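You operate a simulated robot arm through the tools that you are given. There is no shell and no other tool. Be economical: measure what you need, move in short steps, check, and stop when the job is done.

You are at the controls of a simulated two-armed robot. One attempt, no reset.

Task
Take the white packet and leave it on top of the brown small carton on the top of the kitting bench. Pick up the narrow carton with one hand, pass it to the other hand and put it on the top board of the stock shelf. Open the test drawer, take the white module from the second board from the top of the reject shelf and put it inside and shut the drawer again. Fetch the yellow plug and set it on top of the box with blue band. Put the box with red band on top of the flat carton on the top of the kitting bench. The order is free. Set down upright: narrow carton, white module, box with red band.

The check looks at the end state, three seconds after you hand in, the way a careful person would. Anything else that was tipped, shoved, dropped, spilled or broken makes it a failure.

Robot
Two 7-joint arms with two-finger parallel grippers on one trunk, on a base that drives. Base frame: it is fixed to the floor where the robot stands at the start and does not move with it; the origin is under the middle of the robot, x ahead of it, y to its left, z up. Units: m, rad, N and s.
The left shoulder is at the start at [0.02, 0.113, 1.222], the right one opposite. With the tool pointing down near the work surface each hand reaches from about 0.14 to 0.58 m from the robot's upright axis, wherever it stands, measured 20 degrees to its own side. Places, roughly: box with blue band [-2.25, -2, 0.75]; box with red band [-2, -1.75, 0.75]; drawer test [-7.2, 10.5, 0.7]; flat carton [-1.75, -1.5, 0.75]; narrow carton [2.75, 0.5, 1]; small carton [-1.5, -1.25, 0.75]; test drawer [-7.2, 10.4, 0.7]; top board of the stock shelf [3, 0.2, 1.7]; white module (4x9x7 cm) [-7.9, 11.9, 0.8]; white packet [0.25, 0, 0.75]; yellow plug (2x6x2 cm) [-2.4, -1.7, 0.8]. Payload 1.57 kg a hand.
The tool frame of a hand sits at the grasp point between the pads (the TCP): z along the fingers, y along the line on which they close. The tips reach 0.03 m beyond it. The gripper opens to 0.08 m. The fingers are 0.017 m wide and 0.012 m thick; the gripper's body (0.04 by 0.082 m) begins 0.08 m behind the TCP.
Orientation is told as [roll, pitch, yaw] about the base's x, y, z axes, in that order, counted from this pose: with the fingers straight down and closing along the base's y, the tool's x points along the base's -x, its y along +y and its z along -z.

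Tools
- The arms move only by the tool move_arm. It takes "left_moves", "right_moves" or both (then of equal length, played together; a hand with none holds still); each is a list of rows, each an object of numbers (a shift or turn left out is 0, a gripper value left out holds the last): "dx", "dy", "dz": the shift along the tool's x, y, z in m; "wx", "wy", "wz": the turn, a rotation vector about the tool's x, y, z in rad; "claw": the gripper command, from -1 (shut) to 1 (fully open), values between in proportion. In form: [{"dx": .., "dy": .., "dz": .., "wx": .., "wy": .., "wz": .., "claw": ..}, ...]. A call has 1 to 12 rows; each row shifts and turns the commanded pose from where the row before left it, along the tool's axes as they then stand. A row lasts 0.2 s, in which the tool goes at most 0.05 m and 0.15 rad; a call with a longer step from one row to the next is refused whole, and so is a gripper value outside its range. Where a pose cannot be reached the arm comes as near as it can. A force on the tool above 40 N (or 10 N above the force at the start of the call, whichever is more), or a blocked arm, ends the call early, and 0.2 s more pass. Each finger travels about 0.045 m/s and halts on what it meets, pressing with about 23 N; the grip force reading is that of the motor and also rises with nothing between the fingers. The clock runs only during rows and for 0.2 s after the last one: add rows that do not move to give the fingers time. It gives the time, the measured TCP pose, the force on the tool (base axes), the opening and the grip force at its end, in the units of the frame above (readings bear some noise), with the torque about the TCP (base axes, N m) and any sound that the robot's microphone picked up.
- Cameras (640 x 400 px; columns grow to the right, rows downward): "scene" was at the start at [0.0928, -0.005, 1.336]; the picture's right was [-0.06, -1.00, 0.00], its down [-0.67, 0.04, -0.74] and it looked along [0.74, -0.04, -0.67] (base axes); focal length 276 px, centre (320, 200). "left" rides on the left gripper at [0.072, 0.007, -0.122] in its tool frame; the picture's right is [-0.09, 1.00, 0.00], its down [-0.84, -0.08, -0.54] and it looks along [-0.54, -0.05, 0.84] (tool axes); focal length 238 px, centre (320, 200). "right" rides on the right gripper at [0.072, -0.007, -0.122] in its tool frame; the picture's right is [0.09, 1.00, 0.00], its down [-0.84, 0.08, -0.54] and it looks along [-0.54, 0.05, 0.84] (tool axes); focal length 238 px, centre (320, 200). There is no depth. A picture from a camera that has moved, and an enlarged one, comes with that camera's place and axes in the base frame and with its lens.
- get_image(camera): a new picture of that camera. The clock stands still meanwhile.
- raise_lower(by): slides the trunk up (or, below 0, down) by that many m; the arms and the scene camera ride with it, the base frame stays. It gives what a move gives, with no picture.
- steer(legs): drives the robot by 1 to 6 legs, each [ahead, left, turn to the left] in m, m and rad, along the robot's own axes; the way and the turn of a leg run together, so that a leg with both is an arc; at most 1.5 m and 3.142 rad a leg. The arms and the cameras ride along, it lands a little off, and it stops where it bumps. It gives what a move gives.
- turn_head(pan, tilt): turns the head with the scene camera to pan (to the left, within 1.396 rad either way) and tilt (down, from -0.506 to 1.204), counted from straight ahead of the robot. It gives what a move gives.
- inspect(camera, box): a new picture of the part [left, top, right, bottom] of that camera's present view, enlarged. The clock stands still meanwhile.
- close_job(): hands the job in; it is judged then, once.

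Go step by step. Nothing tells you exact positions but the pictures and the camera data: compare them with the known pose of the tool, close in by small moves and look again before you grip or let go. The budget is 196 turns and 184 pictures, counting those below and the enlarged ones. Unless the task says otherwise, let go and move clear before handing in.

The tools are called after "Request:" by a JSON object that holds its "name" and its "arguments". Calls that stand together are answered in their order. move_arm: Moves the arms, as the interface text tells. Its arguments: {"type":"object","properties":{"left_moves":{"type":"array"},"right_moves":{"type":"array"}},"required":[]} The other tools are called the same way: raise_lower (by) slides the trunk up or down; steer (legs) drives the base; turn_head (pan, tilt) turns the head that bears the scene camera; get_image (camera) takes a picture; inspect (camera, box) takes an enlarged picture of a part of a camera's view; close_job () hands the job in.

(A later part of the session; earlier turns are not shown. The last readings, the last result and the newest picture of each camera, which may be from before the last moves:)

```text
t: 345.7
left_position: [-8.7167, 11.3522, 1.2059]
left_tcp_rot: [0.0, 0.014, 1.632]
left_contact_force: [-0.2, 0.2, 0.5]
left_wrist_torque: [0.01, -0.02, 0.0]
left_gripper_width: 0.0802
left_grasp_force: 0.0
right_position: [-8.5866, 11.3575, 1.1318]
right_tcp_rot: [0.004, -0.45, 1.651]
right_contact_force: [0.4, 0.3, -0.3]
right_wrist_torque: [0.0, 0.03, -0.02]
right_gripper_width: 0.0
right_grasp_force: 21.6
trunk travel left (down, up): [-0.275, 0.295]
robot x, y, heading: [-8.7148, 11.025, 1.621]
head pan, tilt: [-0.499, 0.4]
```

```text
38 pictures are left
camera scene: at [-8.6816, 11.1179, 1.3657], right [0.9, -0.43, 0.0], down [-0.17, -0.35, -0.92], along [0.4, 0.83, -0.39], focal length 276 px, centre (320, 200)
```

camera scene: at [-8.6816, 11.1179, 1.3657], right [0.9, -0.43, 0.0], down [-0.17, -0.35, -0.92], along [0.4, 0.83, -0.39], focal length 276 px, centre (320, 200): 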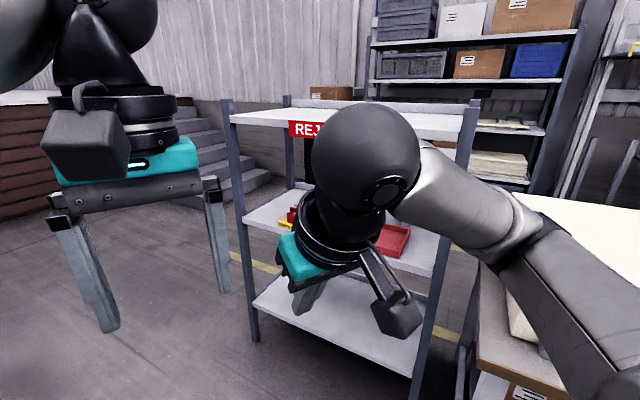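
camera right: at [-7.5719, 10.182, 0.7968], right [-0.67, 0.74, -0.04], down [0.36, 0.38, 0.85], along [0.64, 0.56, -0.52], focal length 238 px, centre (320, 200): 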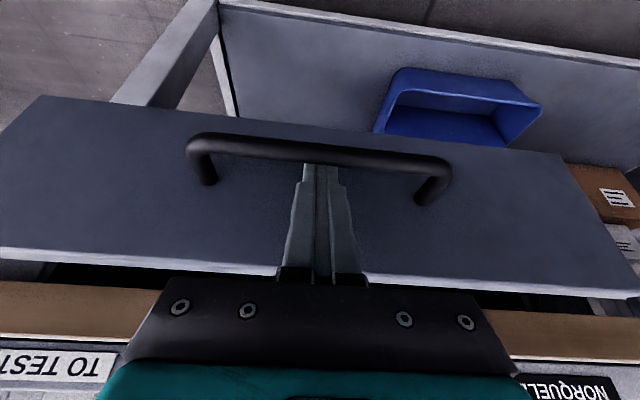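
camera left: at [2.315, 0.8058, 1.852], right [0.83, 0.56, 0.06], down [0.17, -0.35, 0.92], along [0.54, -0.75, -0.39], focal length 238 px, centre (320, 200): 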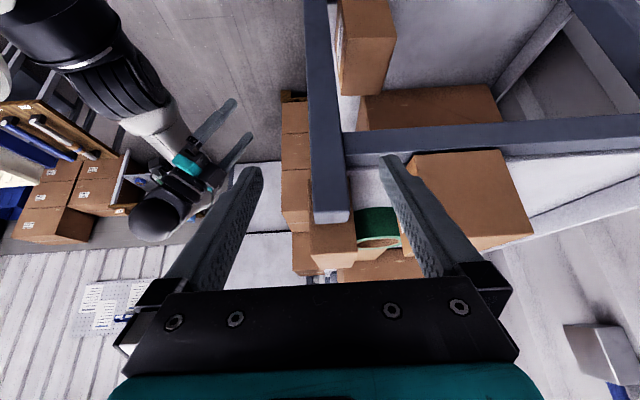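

Request:
{"name": "steer", "arguments": {"legs": [[0, 0, -0.96], [0.05, 0.5, 0]]}}

Request:
{"name": "move_arm", "arguments": {"right_moves": [{"wy": 0.15, "claw": 1}, {"wy": 0.15}, {"wy": 0.15}, {"dy": -0.03}, {"dy": -0.03}, {"dy": -0.03}, {}]}}

Request:
{"name": "turn_head", "arguments": {"pan": 0.0, "tilt": 0.5}}

Request:
{"name": "get_image", "arguments": {"camera": "scene"}}

```text
t: 351.1
left_position: [-8.7165, 11.6353, 1.2066]
left_tcp_rot: [0.0, 0.012, 0.668]
left_contact_force: [-0.3, 0.1, -0.6]
left_wrist_torque: [0.0, 0.01, -0.02]
left_gripper_width: 0.0801
left_grasp_force: 0.0
right_position: [-8.6379, 11.5298, 1.132]
right_tcp_rot: [0.002, -0.451, 0.688]
right_contact_force: [-0.1, 0.7, -0.8]
right_wrist_torque: [-0.02, 0.02, 0.01]
right_gripper_width: 0.0002
right_grasp_force: 21.0
trunk travel left (down, up): [-0.275, 0.295]
robot x, y, heading: [-8.9862, 11.452, 0.657]
head pan, tilt: [-0.499, 0.4]
```

```text
t: 352.7
left_position: [-8.7172, 11.6344, 1.2068]
left_tcp_rot: [0.0, 0.014, 0.667]
left_contact_force: [-0.5, 0.0, -0.5]
left_wrist_torque: [-0.01, 0.02, 0.01]
left_gripper_width: 0.0799
left_grasp_force: 0.1
right_position: [-8.5797, 11.46, 1.13]
right_tcp_rot: [0.002, 0.0, 0.691]
right_contact_force: [-0.4, -0.7, -0.2]
right_wrist_torque: [0.0, 0.02, 0.01]
right_gripper_width: 0.0798
right_grasp_force: 0.1
trunk travel left (down, up): [-0.275, 0.295]
robot x, y, heading: [-8.9869, 11.4539, 0.658]
head pan, tilt: [-0.499, 0.4]
```

```text
t: 353.6
left_position: [-8.7156, 11.6345, 1.206]
left_tcp_rot: [-0.001, 0.015, 0.667]
left_contact_force: [-0.5, 0.8, 0.6]
left_wrist_torque: [-0.03, 0.01, 0.01]
left_gripper_width: 0.0797
left_grasp_force: 0.1
right_position: [-8.5822, 11.4596, 1.1306]
right_tcp_rot: [0.004, -0.001, 0.689]
right_contact_force: [0.4, 0.1, 0.2]
right_wrist_torque: [0.03, 0.01, -0.03]
right_gripper_width: 0.0801
right_grasp_force: 0.1
trunk travel left (down, up): [-0.275, 0.295]
robot x, y, heading: [-8.9853, 11.453, 0.655]
head pan, tilt: [0.0, 0.499]
```

```text
37 pictures are left
camera scene: at [-8.9079, 11.512, 1.3566], right [0.61, -0.79, 0.0], down [-0.38, -0.29, -0.88], along [0.7, 0.54, -0.48], focal length 276 px, centre (320, 200)
```

scene: 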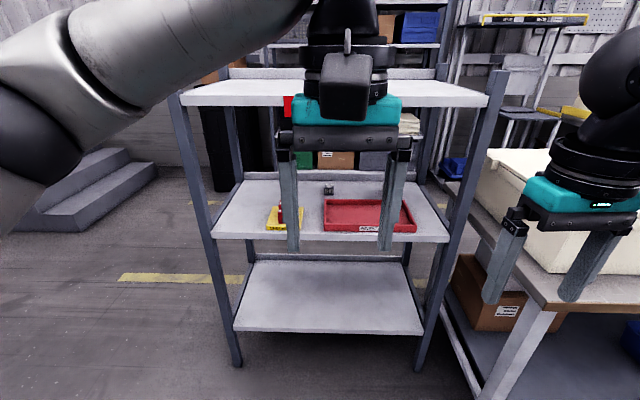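

Request:
{"name": "move_arm", "arguments": {"left_moves": [{"dy": 0.045}, {"dy": 0.045}, {"dy": 0.045}, {"dy": 0.04}, {}]}}

Request:
{"name": "inspect", "arguments": {"camera": "scene", "box": [160, 60, 520, 260]}}

```text
t: 354.8
left_position: [-8.8263, 11.7724, 1.2057]
left_tcp_rot: [0.0, 0.013, 0.665]
left_contact_force: [0.6, 0.7, 0.6]
left_wrist_torque: [0.02, 0.0, 0.0]
left_gripper_width: 0.0801
left_grasp_force: 0.0
right_position: [-8.5798, 11.46, 1.13]
right_tcp_rot: [0.003, -0.001, 0.686]
right_contact_force: [-0.2, 0.0, 0.1]
right_wrist_torque: [-0.01, -0.02, 0.04]
right_gripper_width: 0.0801
right_grasp_force: 0.0
trunk travel left (down, up): [-0.275, 0.295]
robot x, y, heading: [-8.9917, 11.4536, 0.658]
head pan, tilt: [0.0, 0.499]
```

```text
1.78 times, centred on (340, 160) of scene
camera zoom: at [-8.9076, 11.5119, 1.3566], right [0.61, -0.79, 0.0], down [-0.38, -0.29, -0.88], along [0.7, 0.54, -0.48], focal length 491 px, centre (284, 271)
```

zoom: 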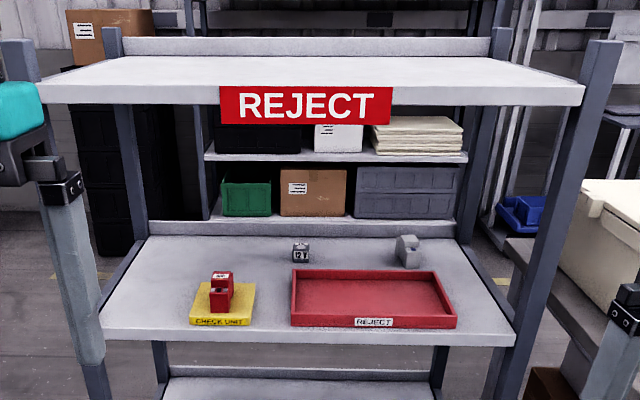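

Request:
{"name": "inspect", "arguments": {"camera": "scene", "box": [300, 170, 440, 250]}}

```text
4.57 times, centred on (370, 210) of scene
camera zoom: at [-8.9076, 11.5119, 1.3566], right [0.61, -0.79, 0.0], down [-0.38, -0.29, -0.88], along [0.7, 0.54, -0.48], focal length 1263 px, centre (91, 154)
```

zoom: 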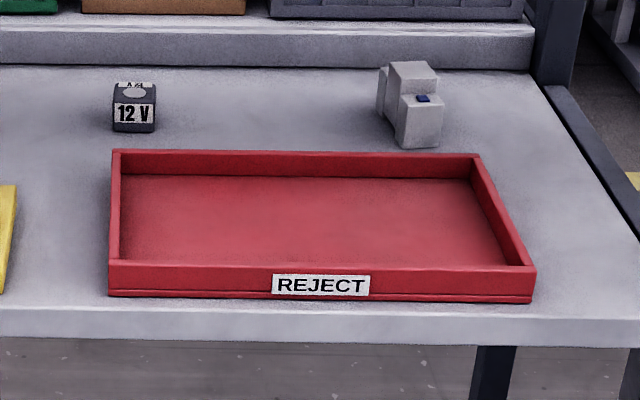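

The white module stands on the second board's back right. I'll take it from the front with the left hand, tilted forward. Prepare both arms and lower the trunk first.

Request:
{"name": "raise_lower", "arguments": {"by": -0.2}}

Request:
{"name": "move_arm", "arguments": {"left_moves": [{"wz": -0.1475, "claw": 1}, {"wz": -0.1475}, {"wy": -0.15}, {"wy": -0.15}, {"wy": -0.15}, {"wy": -0.15}, {"dx": 0.0241, "dz": 0.0037, "dy": -0.0293}, {"dx": 0.0241, "dz": 0.0037, "dy": -0.0293}, {"dx": 0.0241, "dz": 0.0037, "dy": -0.0293}, {"dx": 0.0241, "dz": 0.0037, "dy": -0.0293}, {"dx": 0.0241, "dz": 0.0037, "dy": -0.0293}, {"dx": 0.0241, "dz": 0.0037, "dy": -0.0293}], "right_moves": [{"dz": -0.03, "dx": 0.032}, {"dz": -0.03, "dx": 0.032}, {"dz": -0.03, "dx": 0.032}, {"dz": -0.03, "dx": 0.032}, {"dz": -0.03, "dx": 0.032}, {}, {}, {}, {}, {}, {}, {}]}}

Request:
{"name": "get_image", "arguments": {"camera": "scene"}}

```text
t: 357.0
left_position: [-8.8254, 11.7729, 1.0059]
left_tcp_rot: [-0.002, 0.015, 0.667]
left_contact_force: [0.1, -0.2, -0.7]
left_wrist_torque: [0.0, 0.0, 0.0]
left_gripper_width: 0.0799
left_grasp_force: 0.1
right_position: [-8.5811, 11.4586, 0.9308]
right_tcp_rot: [0.003, 0.0, 0.687]
right_contact_force: [0.4, -0.8, -0.2]
right_wrist_torque: [0.02, 0.01, 0.0]
right_gripper_width: 0.0803
right_grasp_force: 0.1
trunk travel left (down, up): [-0.075, 0.495]
robot x, y, heading: [-8.9883, 11.4483, 0.656]
head pan, tilt: [0.0, 0.499]
```

```text
t: 359.6
left_position: [-8.7433, 11.5829, 0.9073]
left_tcp_rot: [0.005, -0.586, 0.96]
left_contact_force: [-0.8, -0.7, 0.3]
left_wrist_torque: [0.0, -0.02, -0.03]
left_gripper_width: 0.0799
left_grasp_force: 0.0
right_position: [-8.7068, 11.3681, 1.076]
right_tcp_rot: [0.003, 0.001, 0.689]
right_contact_force: [-0.3, -0.1, -0.3]
right_wrist_torque: [0.01, 0.0, -0.01]
right_gripper_width: 0.0799
right_grasp_force: 0.2
right hand out of reach, approached as far as the arm can: row 5
trunk travel left (down, up): [-0.075, 0.495]
robot x, y, heading: [-8.9889, 11.4522, 0.658]
head pan, tilt: [0.0, 0.499]
```

```text
34 pictures are left
camera scene: at [-8.9079, 11.5119, 1.1566], right [0.61, -0.79, 0.0], down [-0.38, -0.29, -0.88], along [0.7, 0.54, -0.48], focal length 276 px, centre (320, 200)
```

scene: 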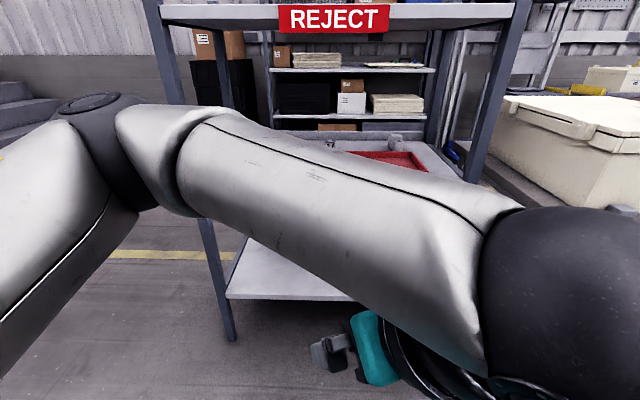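

The left arm would have to squeeze its elbow under the top board, so I'll instead take the module from the shelf's open back (lane) side. Restore the arm, raise the trunk, and check the way round on the left.

Request:
{"name": "move_arm", "arguments": {"left_moves": [{"dx": -0.0241, "dz": -0.0037, "dy": 0.0293}, {"dx": -0.0241, "dz": -0.0037, "dy": 0.0293}, {"dx": -0.0241, "dz": -0.0037, "dy": 0.0293}, {"dx": -0.0241, "dz": -0.0037, "dy": 0.0293}, {"dx": -0.0241, "dz": -0.0037, "dy": 0.0293}, {"wy": 0.15}, {"wy": 0.15}, {"wy": 0.15}, {"wy": 0.15}, {"wz": 0.1475}, {"wz": 0.1475}, {}]}}

Request:
{"name": "raise_lower", "arguments": {"by": 0.2}}

Request:
{"name": "turn_head", "arguments": {"pan": 0.9, "tilt": 0.5}}

Request:
{"name": "get_image", "arguments": {"camera": "scene"}}

```text
t: 362.2
left_position: [-8.811, 11.7398, 0.9893]
left_tcp_rot: [0.0, 0.014, 0.664]
left_contact_force: [-0.1, 0.0, 0.7]
left_wrist_torque: [0.0, 0.0, 0.0]
left_gripper_width: 0.08
left_grasp_force: 0.1
right_position: [-8.7056, 11.3681, 1.0759]
right_tcp_rot: [0.004, 0.0, 0.688]
right_contact_force: [0.0, 0.3, 0.5]
right_wrist_torque: [-0.01, -0.02, 0.01]
right_gripper_width: 0.0799
right_grasp_force: 0.0
trunk travel left (down, up): [-0.075, 0.495]
robot x, y, heading: [-8.9891, 11.4498, 0.655]
head pan, tilt: [0.0, 0.499]
```

```text
t: 364.4
left_position: [-8.8119, 11.742, 1.1893]
left_tcp_rot: [-0.001, 0.014, 0.668]
left_contact_force: [-1.0, 0.6, -0.2]
left_wrist_torque: [0.02, -0.03, 0.01]
left_gripper_width: 0.0799
left_grasp_force: 0.0
right_position: [-8.7067, 11.368, 1.275]
right_tcp_rot: [0.003, 0.001, 0.688]
right_contact_force: [0.1, -0.5, 0.6]
right_wrist_torque: [0.0, -0.04, 0.0]
right_gripper_width: 0.0798
right_grasp_force: 0.0
trunk travel left (down, up): [-0.275, 0.295]
robot x, y, heading: [-8.9885, 11.4491, 0.66]
head pan, tilt: [0.0, 0.499]
```

```text
t: 365.6
left_position: [-8.8113, 11.74, 1.1876]
left_tcp_rot: [0.0, 0.013, 0.666]
left_contact_force: [-0.9, -0.1, 0.5]
left_wrist_torque: [0.01, 0.0, -0.01]
left_gripper_width: 0.0801
left_grasp_force: 0.1
right_position: [-8.7062, 11.368, 1.2758]
right_tcp_rot: [0.004, 0.001, 0.689]
right_contact_force: [-0.3, -0.1, 0.2]
right_wrist_torque: [0.0, 0.03, 0.0]
right_gripper_width: 0.0799
right_grasp_force: 0.0
trunk travel left (down, up): [-0.275, 0.295]
robot x, y, heading: [-8.9874, 11.4487, 0.657]
head pan, tilt: [0.901, 0.499]
```

```text
33 pictures are left
camera scene: at [-8.9787, 11.5475, 1.3566], right [1.0, -0.01, 0.0], down [-0.01, -0.48, -0.88], along [0.01, 0.88, -0.48], focal length 276 px, centre (320, 200)
```

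scene: 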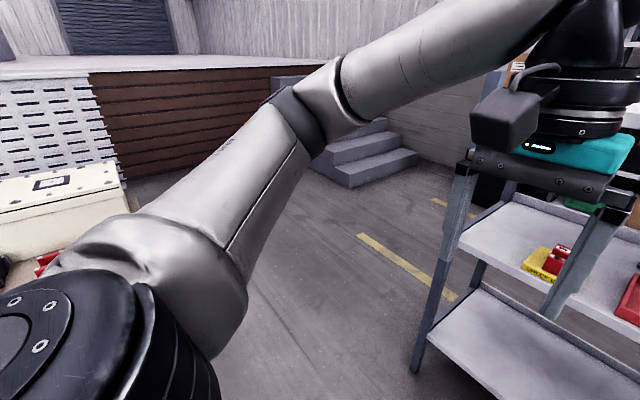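

The floor left of the shelf is clear. Drive around to the lane behind the shelf.

Request:
{"name": "steer", "arguments": {"legs": [[0, 0, 0.913], [1.15, 0.03, 0], [0, 0, -0.9], [1.366, 0, 0], [0, 0, -1.567], [1.388, 0, 0]]}}

Request:
{"name": "steer", "arguments": {"legs": [[0, 0, -1.583]]}}

Request:
{"name": "turn_head", "arguments": {"pan": 0.0, "tilt": 0.5}}

Request:
{"name": "get_image", "arguments": {"camera": "scene"}}

```text
t: 392.9
left_position: [-6.785, 12.221, 1.1883]
left_tcp_rot: [0.0, 0.012, -0.881]
left_contact_force: [-0.1, 0.6, 0.4]
left_wrist_torque: [0.0, 0.01, 0.0]
left_gripper_width: 0.08
left_grasp_force: 0.1
right_position: [-7.1553, 12.1065, 1.2763]
right_tcp_rot: [0.003, 0.0, -0.857]
right_contact_force: [-0.7, -0.8, 0.0]
right_wrist_torque: [-0.01, 0.0, -0.01]
right_gripper_width: 0.0799
right_grasp_force: 0.1
trunk travel left (down, up): [-0.275, 0.295]
robot x, y, heading: [-7.0826, 12.3885, -0.887]
head pan, tilt: [0.901, 0.499]
```

```text
t: 397.2
left_position: [-7.2552, 12.0992, 1.1886]
left_tcp_rot: [0.0, 0.013, -2.474]
left_contact_force: [0.1, 0.9, 0.2]
left_wrist_torque: [0.0, 0.0, -0.03]
left_gripper_width: 0.0799
left_grasp_force: 0.1
right_position: [-7.3607, 12.4725, 1.275]
right_tcp_rot: [0.004, -0.001, -2.452]
right_contact_force: [0.6, -0.4, 0.6]
right_wrist_torque: [-0.01, 0.02, -0.03]
right_gripper_width: 0.0799
right_grasp_force: 0.1
trunk travel left (down, up): [-0.275, 0.295]
robot x, y, heading: [-7.0789, 12.3918, -2.479]
head pan, tilt: [0.901, 0.499]
```

```text
t: 398.4
left_position: [-7.2561, 12.0984, 1.1886]
left_tcp_rot: [-0.001, 0.015, -2.476]
left_contact_force: [-0.3, -0.8, 0.2]
left_wrist_torque: [0.03, -0.03, -0.02]
left_gripper_width: 0.08
left_grasp_force: 0.0
right_position: [-7.3602, 12.4732, 1.276]
right_tcp_rot: [0.002, 0.001, -2.451]
right_contact_force: [-0.3, -0.7, 0.0]
right_wrist_torque: [-0.02, 0.03, 0.0]
right_gripper_width: 0.08
right_grasp_force: 0.1
trunk travel left (down, up): [-0.275, 0.295]
robot x, y, heading: [-7.0777, 12.3905, -2.484]
head pan, tilt: [0.0, 0.499]
```

```text
32 pictures are left
camera scene: at [-7.1599, 12.3275, 1.3566], right [-0.61, 0.79, 0.0], down [0.38, 0.29, -0.88], along [-0.69, -0.54, -0.48], focal length 276 px, centre (320, 200)
```

scene: 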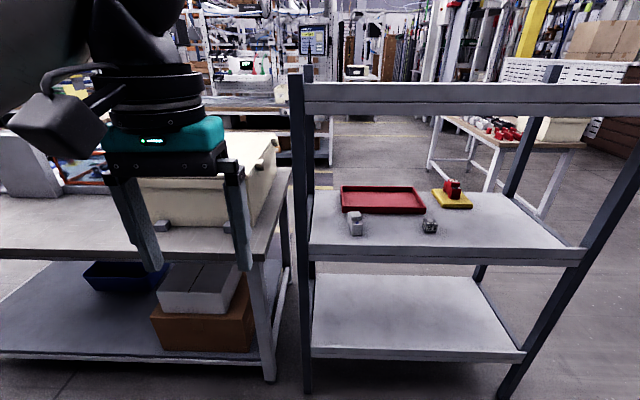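

The module is easy to reach from here. Lower the trunk, set the right hand, retract the left, and drive closer.

Request:
{"name": "raise_lower", "arguments": {"by": -0.2}}

Request:
{"name": "move_arm", "arguments": {"left_moves": [{"dx": 0.04}, {"dx": 0.04}, {"dx": 0.04}, {}, {}, {}, {}], "right_moves": [{"wz": -0.135, "claw": 1}, {"wz": -0.135}, {"dz": 0.04}, {"dz": 0.04}, {"dz": 0.04}, {"dz": 0.036}, {}]}}

Request:
{"name": "steer", "arguments": {"legs": [[0.43, 0, 0]]}}

Request:
{"name": "get_image", "arguments": {"camera": "right"}}

Request:
{"name": "get_image", "arguments": {"camera": "scene"}}

```text
t: 400.6
left_position: [-7.2557, 12.0983, 0.991]
left_tcp_rot: [0.0, 0.014, -2.474]
left_contact_force: [-0.4, 0.1, -0.7]
left_wrist_torque: [0.0, -0.02, 0.04]
left_gripper_width: 0.0802
left_grasp_force: 0.1
right_position: [-7.3611, 12.4726, 1.0769]
right_tcp_rot: [0.003, -0.002, -2.452]
right_contact_force: [-0.1, -0.8, -0.4]
right_wrist_torque: [-0.01, -0.03, 0.01]
right_gripper_width: 0.0802
right_grasp_force: 0.1
trunk travel left (down, up): [-0.075, 0.495]
robot x, y, heading: [-7.0759, 12.3913, -2.487]
head pan, tilt: [0.0, 0.499]
```

```text
t: 402.2
left_position: [-7.1593, 12.1724, 0.9895]
left_tcp_rot: [0.001, 0.013, -2.474]
left_contact_force: [-0.1, -0.2, 0.4]
left_wrist_torque: [-0.01, 0.01, 0.03]
left_gripper_width: 0.0802
left_grasp_force: 0.1
right_position: [-7.3855, 12.4645, 0.9389]
right_tcp_rot: [0.004, 0.0, -2.182]
right_contact_force: [0.5, 1.2, -0.2]
right_wrist_torque: [-0.02, -0.01, 0.01]
right_gripper_width: 0.0802
right_grasp_force: 0.0
right hand out of reach, approached as far as the arm can: row 5, 6
trunk travel left (down, up): [-0.075, 0.495]
robot x, y, heading: [-7.0805, 12.3903, -2.484]
head pan, tilt: [0.0, 0.499]
```

```text
t: 404.8
left_position: [-7.5031, 11.9059, 0.9904]
left_tcp_rot: [0.0, 0.014, -2.469]
left_contact_force: [0.6, -1.3, 0.2]
left_wrist_torque: [-0.01, -0.04, 0.01]
left_gripper_width: 0.0802
left_grasp_force: 0.0
right_position: [-7.7287, 12.1978, 0.9392]
right_tcp_rot: [0.005, 0.0, -2.179]
right_contact_force: [0.5, 0.1, -1.2]
right_wrist_torque: [0.0, 0.0, 0.01]
right_gripper_width: 0.0801
right_grasp_force: 0.0
trunk travel left (down, up): [-0.075, 0.495]
robot x, y, heading: [-7.4245, 12.1234, -2.482]
head pan, tilt: [0.0, 0.499]
```

```text
31 pictures are left
camera right: at [-7.6942, 12.2604, 1.0609], right [0.87, -0.49, 0.0], down [-0.42, -0.73, 0.54], along [-0.26, -0.47, -0.84], focal length 238 px, centre (320, 200)
```

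right: 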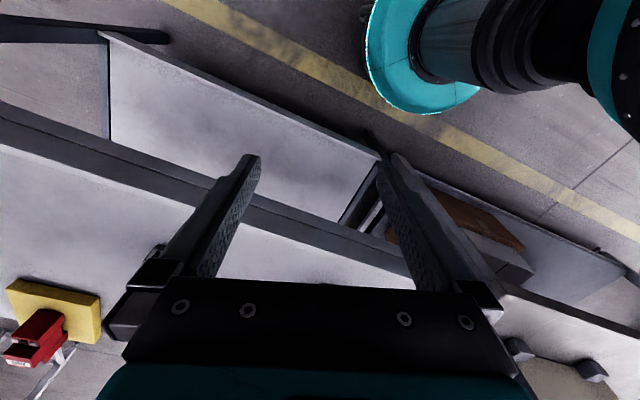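

```text
30 pictures are left
camera scene: at [-7.5022, 12.0616, 1.1566], right [-0.61, 0.79, 0.0], down [0.38, 0.29, -0.88], along [-0.69, -0.54, -0.48], focal length 276 px, centre (320, 200)
```

scene: 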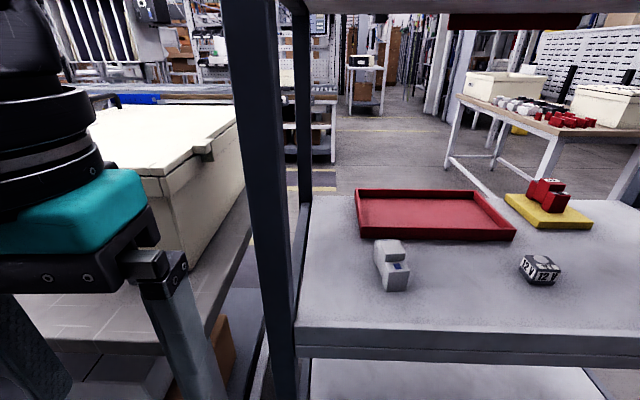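

Request:
{"name": "inspect", "arguments": {"camera": "scene", "box": [340, 220, 440, 310]}}

```text
4.44 times, centred on (390, 265) of scene
camera zoom: at [-7.5022, 12.0616, 1.1566], right [-0.61, 0.79, 0.0], down [0.38, 0.29, -0.88], along [-0.69, -0.54, -0.48], focal length 1228 px, centre (9, -89)
```

zoom: 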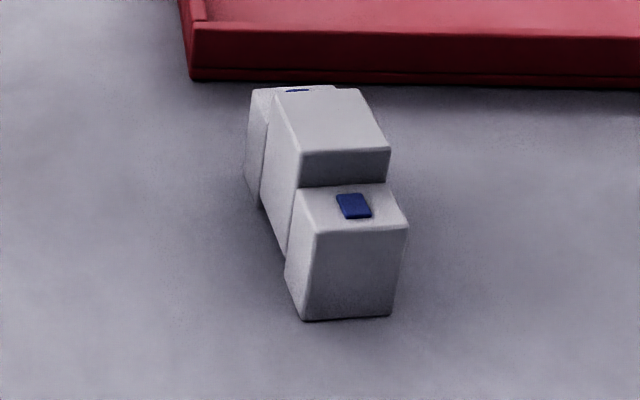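

Refined: board z≈0.80, module centre about (-7.872,11.925), axis 0.80 rad. Align yaw and move in above it.

Request:
{"name": "move_arm", "arguments": {"right_moves": [{"wz": 0.08}, {"wz": 0.08}, {"dx": -0.0422, "dy": 0.0124, "dz": 0.002}, {"dx": -0.0422, "dy": 0.0124, "dz": 0.002}, {"dx": -0.0422, "dy": 0.0124, "dz": 0.002}, {"dx": -0.0422, "dy": 0.0124, "dz": 0.002}, {"dx": -0.0422, "dy": 0.0124, "dz": 0.002}, {"dx": -0.0422, "dy": 0.0124, "dz": 0.002}, {"dx": -0.03, "dy": 0.0124}, {}]}}

Request:
{"name": "get_image", "arguments": {"camera": "right"}}

Request:
{"name": "get_image", "arguments": {"camera": "scene"}}

```text
t: 407.0
left_position: [-7.5021, 11.9063, 0.9906]
left_tcp_rot: [-0.001, 0.015, -2.47]
left_contact_force: [0.0, 0.3, -0.3]
left_wrist_torque: [-0.01, -0.01, -0.02]
left_gripper_width: 0.0798
left_grasp_force: 0.0
right_position: [-7.8623, 11.9324, 0.9264]
right_tcp_rot: [0.005, -0.001, -2.337]
right_contact_force: [-0.1, 0.4, 0.1]
right_wrist_torque: [-0.01, 0.0, -0.01]
right_gripper_width: 0.0799
right_grasp_force: 0.0
trunk travel left (down, up): [-0.075, 0.495]
robot x, y, heading: [-7.4256, 12.1223, -2.482]
head pan, tilt: [0.0, 0.499]
```

```text
28 pictures are left
camera right: at [-7.8182, 11.9891, 1.0493], right [0.78, -0.62, 0.0], down [-0.53, -0.65, 0.54], along [-0.34, -0.43, -0.84], focal length 238 px, centre (320, 200)
```

right: 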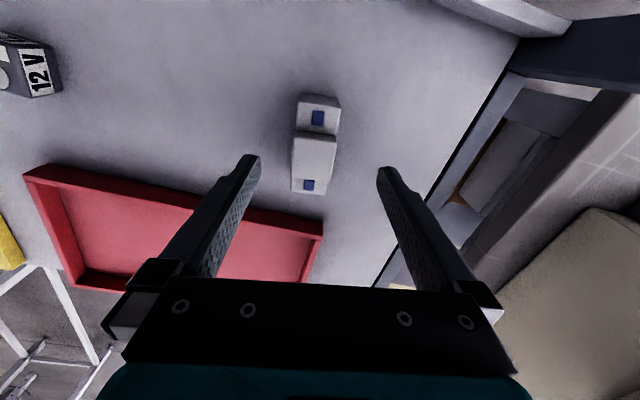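

```text
27 pictures are left
camera scene: at [-7.5021, 12.0616, 1.1566], right [-0.61, 0.79, 0.0], down [0.38, 0.29, -0.88], along [-0.69, -0.54, -0.48], focal length 276 px, centre (320, 200)
```

scene: 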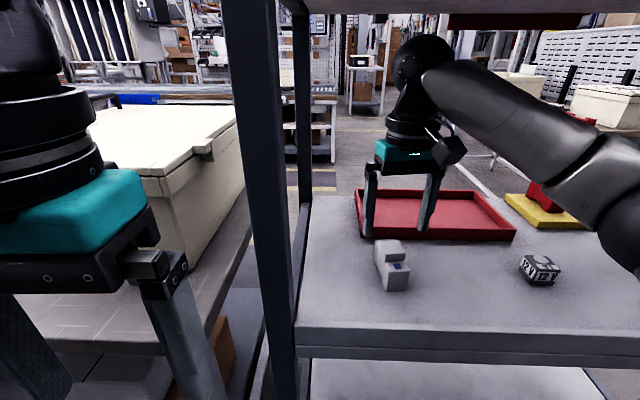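

Request:
{"name": "move_arm", "arguments": {"right_moves": [{"dx": 0.005, "dy": -0.004, "dz": 0.03}, {"dz": 0.025}, {"dz": 0.015}, {"dz": 0.01}, {}]}}

Request:
{"name": "get_image", "arguments": {"camera": "right"}}

```text
t: 408.2
left_position: [-7.5023, 11.9065, 0.9901]
left_tcp_rot: [-0.002, 0.014, -2.472]
left_contact_force: [0.0, -0.2, 0.3]
left_wrist_torque: [0.03, 0.03, 0.03]
left_gripper_width: 0.0801
left_grasp_force: 0.0
right_position: [-7.8621, 11.9387, 0.847]
right_tcp_rot: [0.001, -0.001, -2.339]
right_contact_force: [-0.2, -0.4, 0.0]
right_wrist_torque: [0.01, -0.04, 0.01]
right_gripper_width: 0.0801
right_grasp_force: 0.0
trunk travel left (down, up): [-0.075, 0.495]
robot x, y, heading: [-7.4184, 12.1202, -2.482]
head pan, tilt: [0.0, 0.499]
```

```text
26 pictures are left
camera right: at [-7.8175, 11.9958, 0.9693], right [0.78, -0.62, 0.0], down [-0.53, -0.65, 0.54], along [-0.34, -0.43, -0.84], focal length 238 px, centre (320, 200)
```

right: 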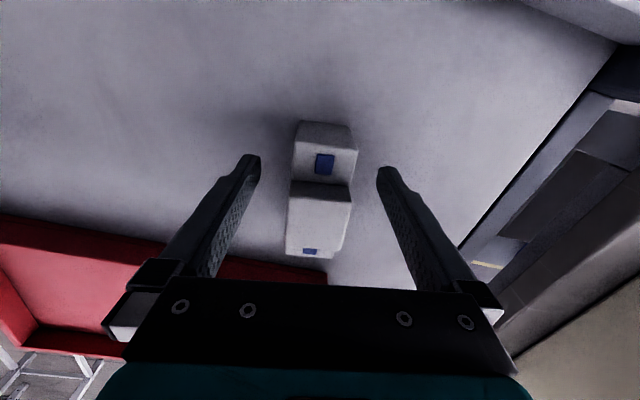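

Centred on the tall block. Close and lift.

Request:
{"name": "move_arm", "arguments": {"right_moves": [{"claw": -1}, {}, {}, {}, {}, {"dz": -0.02}, {"dz": -0.03}, {"dz": -0.02}, {}]}}

Request:
{"name": "inspect", "arguments": {"camera": "scene", "box": [320, 120, 480, 300]}}

```text
t: 410.2
left_position: [-7.5016, 11.907, 0.9907]
left_tcp_rot: [0.0, 0.013, -2.469]
left_contact_force: [0.1, 0.0, 0.0]
left_wrist_torque: [-0.02, -0.01, 0.0]
left_gripper_width: 0.0798
left_grasp_force: 0.1
right_position: [-7.8627, 11.9401, 0.9171]
right_tcp_rot: [0.006, 0.002, -2.338]
right_contact_force: [0.4, 0.2, -0.8]
right_wrist_torque: [0.0, -0.01, 0.03]
right_gripper_width: 0.0358
right_grasp_force: 22.7
trunk travel left (down, up): [-0.075, 0.495]
robot x, y, heading: [-7.4233, 12.1239, -2.484]
head pan, tilt: [0.0, 0.499]
```

```text
2.22 times, centred on (400, 210) of scene
camera zoom: at [-7.5021, 12.0616, 1.1566], right [-0.61, 0.79, 0.0], down [0.38, 0.29, -0.88], along [-0.69, -0.54, -0.48], focal length 614 px, centre (142, 178)
```

zoom: 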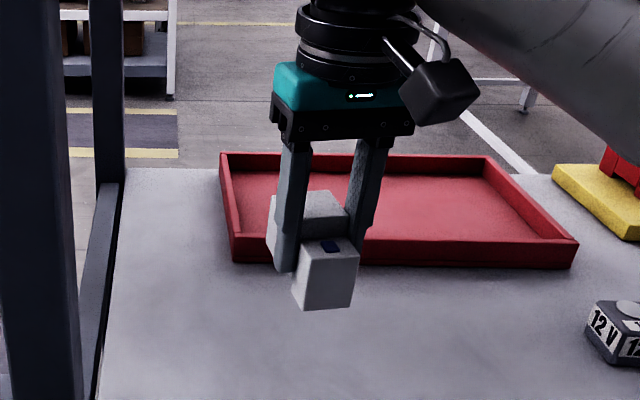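

Module is gripped (36 mm) and level. Withdraw, back off, raise the trunk.

Request:
{"name": "move_arm", "arguments": {"right_moves": [{"dx": 0.04, "dy": -0.011}, {"dx": 0.04, "dy": -0.011}, {"dx": 0.04, "dy": -0.011}, {"dx": 0.04, "dy": -0.011}, {"dx": 0.04, "dy": -0.011}, {"dx": 0.04, "dy": -0.011}, {}]}}

Request:
{"name": "steer", "arguments": {"legs": [[-0.45, 0, 0]]}}

Request:
{"name": "raise_lower", "arguments": {"by": 0.2}}

```text
t: 411.8
left_position: [-7.5028, 11.906, 0.9894]
left_tcp_rot: [-0.001, 0.013, -2.471]
left_contact_force: [0.4, -1.1, -0.1]
left_wrist_torque: [-0.02, 0.03, -0.01]
left_gripper_width: 0.0801
left_grasp_force: 0.1
right_position: [-7.7428, 12.1584, 0.9163]
right_tcp_rot: [0.004, 0.001, -2.34]
right_contact_force: [0.2, -0.6, -0.4]
right_wrist_torque: [0.01, -0.01, -0.03]
right_gripper_width: 0.0361
right_grasp_force: 23.2
trunk travel left (down, up): [-0.075, 0.495]
robot x, y, heading: [-7.427, 12.1236, -2.482]
head pan, tilt: [0.0, 0.499]
```

```text
t: 414.5
left_position: [-7.149, 12.1817, 0.9905]
left_tcp_rot: [-0.001, 0.012, -2.475]
left_contact_force: [0.0, 0.4, 0.7]
left_wrist_torque: [0.03, 0.0, -0.02]
left_gripper_width: 0.0796
left_grasp_force: 0.1
right_position: [-7.3896, 12.4336, 0.9173]
right_tcp_rot: [0.006, -0.001, -2.341]
right_contact_force: [-0.6, -0.1, -1.8]
right_wrist_torque: [0.01, 0.0, 0.0]
right_gripper_width: 0.0358
right_grasp_force: 23.0
trunk travel left (down, up): [-0.075, 0.495]
robot x, y, heading: [-7.0697, 12.3976, -2.481]
head pan, tilt: [0.0, 0.499]
```

```text
t: 416.7
left_position: [-7.1499, 12.1798, 1.1907]
left_tcp_rot: [0.001, 0.013, -2.476]
left_contact_force: [0.2, -0.8, 0.3]
left_wrist_torque: [-0.01, -0.05, -0.03]
left_gripper_width: 0.0801
left_grasp_force: 0.0
right_position: [-7.3897, 12.4339, 1.1172]
right_tcp_rot: [0.006, 0.002, -2.342]
right_contact_force: [-0.5, 0.0, -0.6]
right_wrist_torque: [0.03, -0.03, 0.02]
right_gripper_width: 0.0357
right_grasp_force: 23.1
trunk travel left (down, up): [-0.275, 0.295]
robot x, y, heading: [-7.0661, 12.3979, -2.482]
head pan, tilt: [0.0, 0.499]
```

Request:
{"name": "steer", "arguments": {"legs": [[0, 0, -1.53], [1.372, 0, 0], [0, 0, 1.54], [1.366, 0, 0], [0, 0, 0.92], [1.5, 0, 0]]}}

Request:
{"name": "steer", "arguments": {"legs": [[0.1, 0, 0], [0, 0, 0.435], [1.387, 0, 0], [0, 0, 1.75]]}}

Request:
{"name": "turn_head", "arguments": {"pan": 0.0, "tilt": 0.6}}

Request:
{"name": "get_image", "arguments": {"camera": "scene"}}

```text
t: 446.9
left_position: [-8.8594, 10.9177, 1.1902]
left_tcp_rot: [0.0, 0.013, -1.54]
left_contact_force: [-0.9, 0.2, 0.3]
left_wrist_torque: [0.02, 0.02, -0.03]
left_gripper_width: 0.0799
left_grasp_force: 0.0
right_position: [-9.2046, 10.875, 1.1181]
right_tcp_rot: [0.005, 0.001, -1.408]
right_contact_force: [-0.2, 0.7, -1.8]
right_wrist_torque: [0.03, 0.0, 0.01]
right_gripper_width: 0.0358
right_grasp_force: 23.4
trunk travel left (down, up): [-0.275, 0.295]
robot x, y, heading: [-8.9843, 11.1161, -1.549]
head pan, tilt: [0.0, 0.499]
```

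```text
t: 460.1
left_position: [-8.2935, 9.9746, 1.1919]
left_tcp_rot: [0.0, 0.014, 0.64]
left_contact_force: [0.2, 0.0, 0.0]
left_wrist_torque: [-0.01, -0.02, -0.02]
left_gripper_width: 0.0798
left_grasp_force: 0.2
right_position: [-8.0607, 9.7169, 1.1164]
right_tcp_rot: [0.006, 0.001, 0.774]
right_contact_force: [-0.6, -0.4, -1.2]
right_wrist_torque: [0.01, -0.01, 0.0]
right_gripper_width: 0.0357
right_grasp_force: 22.6
trunk travel left (down, up): [-0.275, 0.295]
robot x, y, heading: [-8.3821, 9.7596, 0.631]
head pan, tilt: [0.0, 0.499]
```

```text
t: 460.7
left_position: [-8.2935, 9.9757, 1.19]
left_tcp_rot: [0.003, 0.014, 0.64]
left_contact_force: [0.4, -0.1, 0.0]
left_wrist_torque: [-0.02, 0.01, 0.0]
left_gripper_width: 0.0798
left_grasp_force: 0.0
right_position: [-8.0597, 9.7157, 1.1172]
right_tcp_rot: [0.006, 0.003, 0.773]
right_contact_force: [-0.8, -0.4, -2.2]
right_wrist_torque: [-0.02, 0.02, -0.05]
right_gripper_width: 0.0357
right_grasp_force: 23.2
trunk travel left (down, up): [-0.275, 0.295]
robot x, y, heading: [-8.3824, 9.7604, 0.63]
head pan, tilt: [0.0, 0.6]
```

```text
24 pictures are left
camera scene: at [-8.3015, 9.8183, 1.3475], right [0.59, -0.81, 0.0], down [-0.46, -0.33, -0.83], along [0.67, 0.49, -0.56], focal length 276 px, centre (320, 200)
```

scene: 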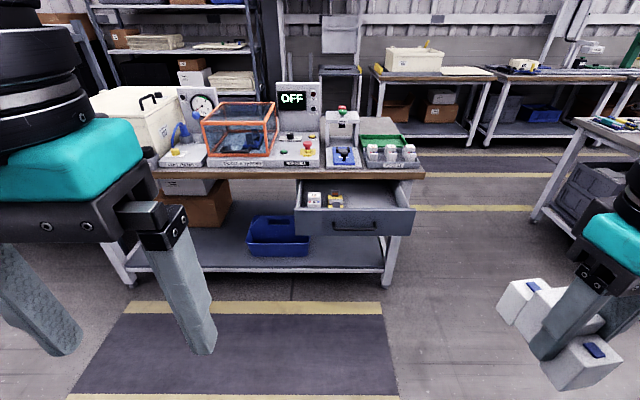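

Drawer is open with free room on its right side. Drive up to it and lower the trunk.

Request:
{"name": "steer", "arguments": {"legs": [[0.5, -0.054, 0]]}}

Request:
{"name": "raise_lower", "arguments": {"by": -0.25}}

Request:
{"name": "get_image", "arguments": {"camera": "scene"}}

```text
t: 463.7
left_position: [-7.8522, 10.2321, 1.1905]
left_tcp_rot: [0.002, 0.014, 0.645]
left_contact_force: [-0.6, -0.2, -0.6]
left_wrist_torque: [0.01, 0.0, -0.01]
left_gripper_width: 0.08
left_grasp_force: 0.0
right_position: [-7.6177, 9.9739, 1.1172]
right_tcp_rot: [0.005, 0.003, 0.777]
right_contact_force: [0.3, 0.3, -2.0]
right_wrist_torque: [-0.04, 0.03, -0.03]
right_gripper_width: 0.0357
right_grasp_force: 22.9
trunk travel left (down, up): [-0.275, 0.295]
robot x, y, heading: [-7.9389, 10.0189, 0.638]
head pan, tilt: [0.0, 0.6]
```

```text
t: 466.3
left_position: [-7.8522, 10.233, 0.9411]
left_tcp_rot: [0.0, 0.014, 0.644]
left_contact_force: [0.1, 0.2, 0.1]
left_wrist_torque: [-0.03, 0.02, 0.03]
left_gripper_width: 0.0801
left_grasp_force: 0.0
right_position: [-7.6192, 9.9745, 0.8682]
right_tcp_rot: [0.004, 0.001, 0.777]
right_contact_force: [0.3, 0.0, -1.8]
right_wrist_torque: [-0.03, 0.02, -0.03]
right_gripper_width: 0.0358
right_grasp_force: 22.7
trunk travel left (down, up): [-0.025, 0.545]
robot x, y, heading: [-7.938, 10.0166, 0.629]
head pan, tilt: [0.0, 0.6]
```

```text
23 pictures are left
camera scene: at [-7.8603, 10.0751, 1.0976], right [0.59, -0.81, 0.0], down [-0.46, -0.34, -0.83], along [0.66, 0.49, -0.56], focal length 276 px, centre (320, 200)
```

scene: 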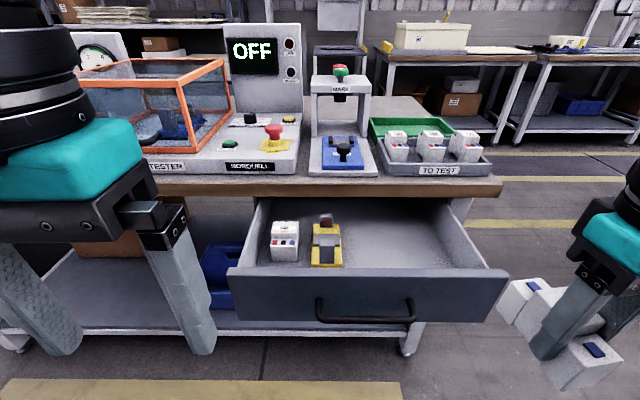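

Clear view of the drawer interior. Align and move the module above the free right half.

Request:
{"name": "move_arm", "arguments": {"right_moves": [{"wz": 0.147}, {"dx": -0.0462, "dy": 0.0113}, {"dx": -0.0462, "dy": 0.0113}, {"dx": -0.0462, "dy": 0.0113}, {"dx": -0.0462, "dy": 0.0113}, {"dx": -0.0462, "dy": 0.0113}, {"dx": -0.0462, "dy": 0.0113}, {}]}}

Request:
{"name": "get_image", "arguments": {"camera": "scene"}}

Request:
{"name": "get_image", "arguments": {"camera": "right"}}

```text
t: 468.1
left_position: [-7.8529, 10.2326, 0.9401]
left_tcp_rot: [0.0, 0.015, 0.644]
left_contact_force: [0.0, 0.8, 0.0]
left_wrist_torque: [-0.01, 0.01, 0.03]
left_gripper_width: 0.08
left_grasp_force: 0.1
right_position: [-7.435, 10.1932, 0.8683]
right_tcp_rot: [0.003, 0.003, 0.631]
right_contact_force: [0.0, -0.3, -1.3]
right_wrist_torque: [-0.01, 0.0, -0.01]
right_gripper_width: 0.0359
right_grasp_force: 23.1
trunk travel left (down, up): [-0.025, 0.545]
robot x, y, heading: [-7.9366, 10.0143, 0.632]
head pan, tilt: [0.0, 0.6]
```

```text
22 pictures are left
camera scene: at [-7.8602, 10.0753, 1.0975], right [0.59, -0.81, 0.0], down [-0.46, -0.34, -0.82], along [0.66, 0.49, -0.57], focal length 276 px, centre (320, 200)
```

scene: 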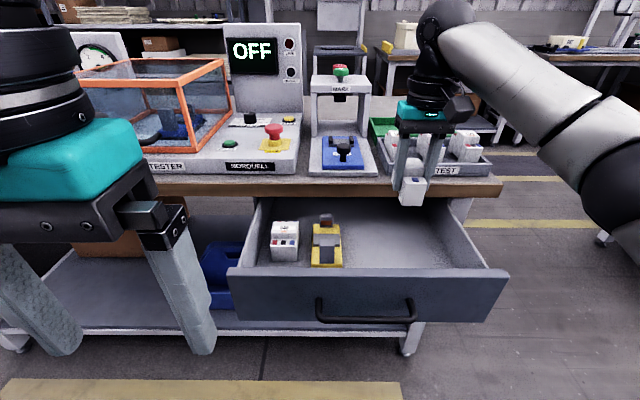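

```text
21 pictures are left
camera right: at [-7.4887, 10.1439, 0.989], right [-0.66, 0.75, 0.0], down [0.63, 0.55, 0.54], along [0.4, 0.36, -0.84], focal length 238 px, centre (320, 200)
```

right: 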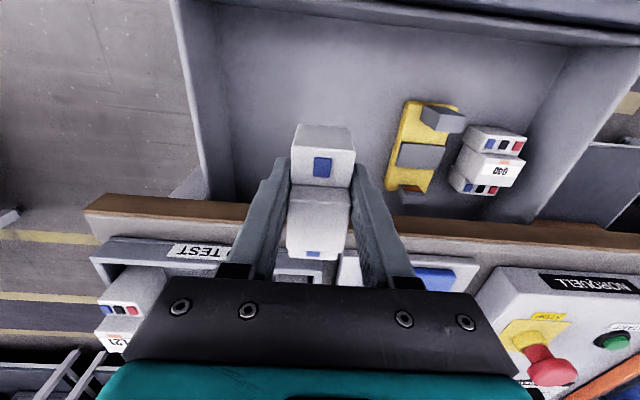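

Shift back 1.5 cm and lower into the drawer.

Request:
{"name": "move_arm", "arguments": {"right_moves": [{"dx": 0.015}, {"dz": 0.033}, {"dz": 0.033}, {"dz": 0.033}, {"dz": 0.025}, {}]}}

Request:
{"name": "get_image", "arguments": {"camera": "scene"}}

```text
t: 469.5
left_position: [-7.8538, 10.233, 0.94]
left_tcp_rot: [0.001, 0.013, 0.643]
left_contact_force: [0.4, -0.9, -0.2]
left_wrist_torque: [0.02, 0.02, 0.03]
left_gripper_width: 0.08
left_grasp_force: 0.0
right_position: [-7.447, 10.1839, 0.7426]
right_tcp_rot: [0.004, 0.001, 0.629]
right_contact_force: [-0.5, -0.4, -0.8]
right_wrist_torque: [0.0, 0.03, 0.01]
right_gripper_width: 0.0358
right_grasp_force: 22.8
trunk travel left (down, up): [-0.025, 0.545]
robot x, y, heading: [-7.9405, 10.0194, 0.64]
head pan, tilt: [0.0, 0.6]
```

```text
20 pictures are left
camera scene: at [-7.8602, 10.0751, 1.0975], right [0.59, -0.81, 0.0], down [-0.46, -0.34, -0.82], along [0.66, 0.49, -0.57], focal length 276 px, centre (320, 200)
```

scene: 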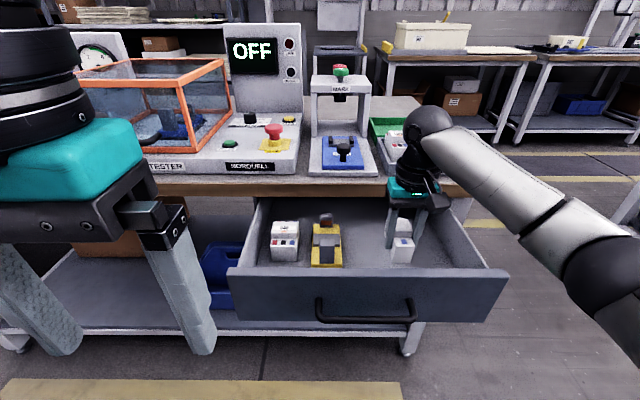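

Request:
{"name": "move_arm", "arguments": {"right_moves": [{"dz": 0.005}, {"dz": 0.004}, {"dz": 0.004}, {}]}}

```text
t: 470.5
left_position: [-7.8528, 10.2318, 0.9408]
left_tcp_rot: [0.0, 0.014, 0.644]
left_contact_force: [0.2, 0.3, 0.4]
left_wrist_torque: [-0.02, 0.01, 0.01]
left_gripper_width: 0.0801
left_grasp_force: 0.1
right_position: [-7.4474, 10.1838, 0.7295]
right_tcp_rot: [0.005, 0.002, 0.63]
right_contact_force: [-0.1, 0.3, -1.9]
right_wrist_torque: [0.0, 0.0, 0.02]
right_gripper_width: 0.0358
right_grasp_force: 23.1
trunk travel left (down, up): [-0.025, 0.545]
robot x, y, heading: [-7.9386, 10.0135, 0.634]
head pan, tilt: [0.0, 0.6]
```

Request:
{"name": "move_arm", "arguments": {"right_moves": [{"dz": 0.004}, {"dz": 0.004}, {"dz": 0.004}, {}]}}

Request:
{"name": "inspect", "arguments": {"camera": "scene", "box": [340, 180, 480, 300]}}

```text
t: 471.5
left_position: [-7.8527, 10.2326, 0.9397]
left_tcp_rot: [0.0, 0.013, 0.643]
left_contact_force: [0.4, -0.6, 0.5]
left_wrist_torque: [-0.01, -0.01, 0.0]
left_gripper_width: 0.0797
left_grasp_force: 0.1
right_position: [-7.4475, 10.1838, 0.7183]
right_tcp_rot: [0.003, 0.003, 0.63]
right_contact_force: [-0.2, 1.1, -2.4]
right_wrist_torque: [-0.03, 0.02, -0.01]
right_gripper_width: 0.0358
right_grasp_force: 23.4
trunk travel left (down, up): [-0.025, 0.545]
robot x, y, heading: [-7.939, 10.013, 0.634]
head pan, tilt: [0.0, 0.6]
```

```text
3.33 times, centred on (410, 240) of scene
camera zoom: at [-7.8602, 10.0751, 1.0975], right [0.59, -0.81, 0.0], down [-0.46, -0.34, -0.83], along [0.66, 0.49, -0.56], focal length 921 px, centre (20, 67)
```

zoom: 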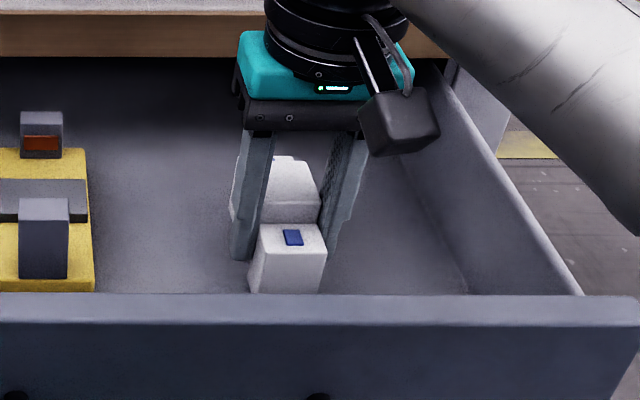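

Request:
{"name": "move_arm", "arguments": {"right_moves": [{"dz": 0.004}, {"dz": 0.004}, {"dz": 0.004}, {}]}}

```text
t: 472.5
left_position: [-7.8531, 10.2316, 0.9398]
left_tcp_rot: [0.0, 0.015, 0.645]
left_contact_force: [-0.2, 0.0, 0.5]
left_wrist_torque: [-0.01, 0.03, -0.01]
left_gripper_width: 0.0799
left_grasp_force: 0.1
right_position: [-7.4475, 10.1849, 0.7065]
right_tcp_rot: [0.005, 0.001, 0.63]
right_contact_force: [-0.2, 0.1, -1.8]
right_wrist_torque: [0.0, 0.07, 0.0]
right_gripper_width: 0.0357
right_grasp_force: 22.8
trunk travel left (down, up): [-0.025, 0.545]
robot x, y, heading: [-7.9398, 10.0188, 0.634]
head pan, tilt: [0.0, 0.6]
```

Request:
{"name": "move_arm", "arguments": {"right_moves": [{"dz": 0.004}, {"dz": 0.004}, {"dz": 0.003}, {}]}}

Request:
{"name": "inspect", "arguments": {"camera": "scene", "box": [340, 180, 480, 300]}}

```text
t: 473.5
left_position: [-7.854, 10.2315, 0.9405]
left_tcp_rot: [0.001, 0.012, 0.643]
left_contact_force: [0.7, -0.3, 0.5]
left_wrist_torque: [0.02, -0.01, 0.01]
left_gripper_width: 0.08
left_grasp_force: 0.0
right_position: [-7.4489, 10.1836, 0.6972]
right_tcp_rot: [0.006, -0.003, 0.627]
right_contact_force: [0.8, -1.1, 16.0]
right_wrist_torque: [-0.16, -0.41, -0.1]
right_gripper_width: 0.0357
right_grasp_force: 22.7
trunk travel left (down, up): [-0.025, 0.545]
robot x, y, heading: [-7.9367, 10.0159, 0.635]
head pan, tilt: [0.0, 0.6]
```

```text
3.33 times, centred on (410, 240) of scene
camera zoom: at [-7.8613, 10.0747, 1.0977], right [0.59, -0.81, 0.0], down [-0.45, -0.33, -0.83], along [0.67, 0.49, -0.56], focal length 921 px, centre (20, 67)
```

zoom: 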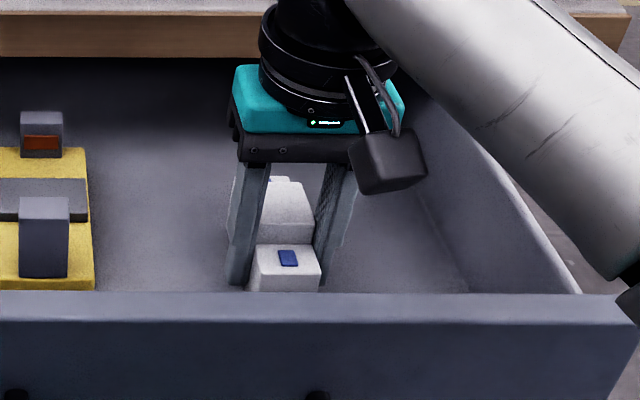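

Contact with the drawer floor. Release and rise.

Request:
{"name": "move_arm", "arguments": {"right_moves": [{"dz": -0.001}, {"claw": 0.7}, {}, {}, {"dz": -0.03}, {"dz": -0.04}, {"dz": -0.04}, {"dz": -0.04}, {"dz": -0.03}, {}]}}

Request:
{"name": "get_image", "arguments": {"camera": "scene"}}

```text
t: 475.7
left_position: [-7.8524, 10.2342, 0.94]
left_tcp_rot: [0.001, 0.013, 0.645]
left_contact_force: [0.6, 0.1, 0.1]
left_wrist_torque: [-0.02, -0.02, 0.01]
left_gripper_width: 0.08
left_grasp_force: 0.0
right_position: [-7.4478, 10.1834, 0.8767]
right_tcp_rot: [0.005, 0.002, 0.628]
right_contact_force: [0.0, -0.6, -0.2]
right_wrist_torque: [0.02, -0.01, 0.02]
right_gripper_width: 0.068
right_grasp_force: 0.1
trunk travel left (down, up): [-0.025, 0.545]
robot x, y, heading: [-7.9351, 10.0124, 0.636]
head pan, tilt: [0.0, 0.6]
```

```text
17 pictures are left
camera scene: at [-7.8604, 10.0751, 1.0975], right [0.59, -0.81, 0.0], down [-0.45, -0.34, -0.83], along [0.66, 0.49, -0.56], focal length 276 px, centre (320, 200)
```

scene: 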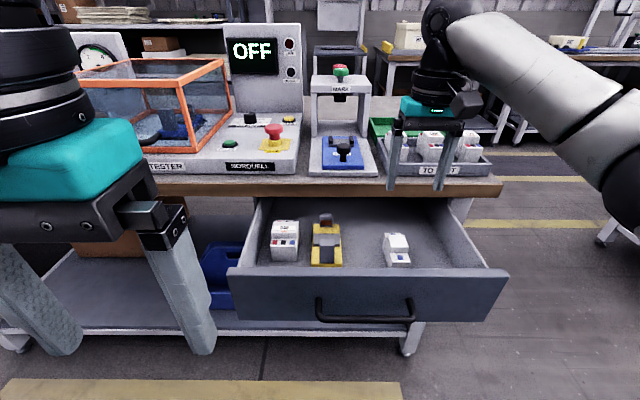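

The module stands upright in the drawer. Now close the drawer: back off slightly and bring the closed right fist in front of the bar.

Request:
{"name": "steer", "arguments": {"legs": [[-0.08, 0, 0]]}}

Request:
{"name": "move_arm", "arguments": {"right_moves": [{"dx": 0.0388, "dy": 0.0168}, {"dx": 0.0388, "dy": 0.0168}, {"dx": 0.0388, "dy": 0.0168}, {"dx": 0.0388, "dy": 0.0168, "claw": -1}, {"dx": 0.0388, "dy": 0.0168}, {"wy": -0.15}, {"wy": -0.15}, {"wy": -0.15}, {"dx": 0.007, "dz": 0.0433}, {"dx": 0.007, "dz": 0.0433}, {"dx": 0.007, "dz": 0.0433}, {"dx": 0.007, "dz": 0.0433}]}}

Request:
{"name": "get_image", "arguments": {"camera": "right"}}

```text
t: 476.8
left_position: [-7.9164, 10.1849, 0.9398]
left_tcp_rot: [0.001, 0.014, 0.644]
left_contact_force: [0.3, -0.7, 0.4]
left_wrist_torque: [0.02, 0.02, -0.04]
left_gripper_width: 0.08
left_grasp_force: 0.1
right_position: [-7.5115, 10.1377, 0.8769]
right_tcp_rot: [0.004, 0.003, 0.631]
right_contact_force: [0.0, 0.2, 0.1]
right_wrist_torque: [0.01, -0.02, -0.01]
right_gripper_width: 0.0679
right_grasp_force: 0.0
trunk travel left (down, up): [-0.025, 0.545]
robot x, y, heading: [-8.003, 9.9718, 0.635]
head pan, tilt: [0.0, 0.6]
```

```text
t: 479.4
left_position: [-7.9169, 10.1853, 0.9411]
left_tcp_rot: [0.001, 0.014, 0.645]
left_contact_force: [-0.8, 0.4, 0.0]
left_wrist_torque: [0.01, 0.0, -0.01]
left_gripper_width: 0.0802
left_grasp_force: 0.1
right_position: [-7.6766, 10.1198, 0.7076]
right_tcp_rot: [0.005, -0.451, 0.628]
right_contact_force: [-0.7, -0.8, -0.3]
right_wrist_torque: [0.02, 0.01, 0.04]
right_gripper_width: 0.0002
right_grasp_force: 21.5
trunk travel left (down, up): [-0.025, 0.545]
robot x, y, heading: [-8.0043, 9.9691, 0.636]
head pan, tilt: [0.0, 0.6]
```

```text
16 pictures are left
camera right: at [-7.7684, 10.0455, 0.7858], right [-0.65, 0.76, -0.04], down [0.38, 0.37, 0.85], along [0.66, 0.54, -0.52], focal length 238 px, centre (320, 200)
```

right: 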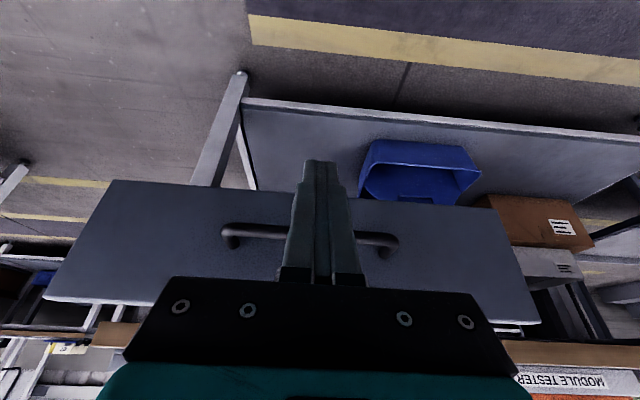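

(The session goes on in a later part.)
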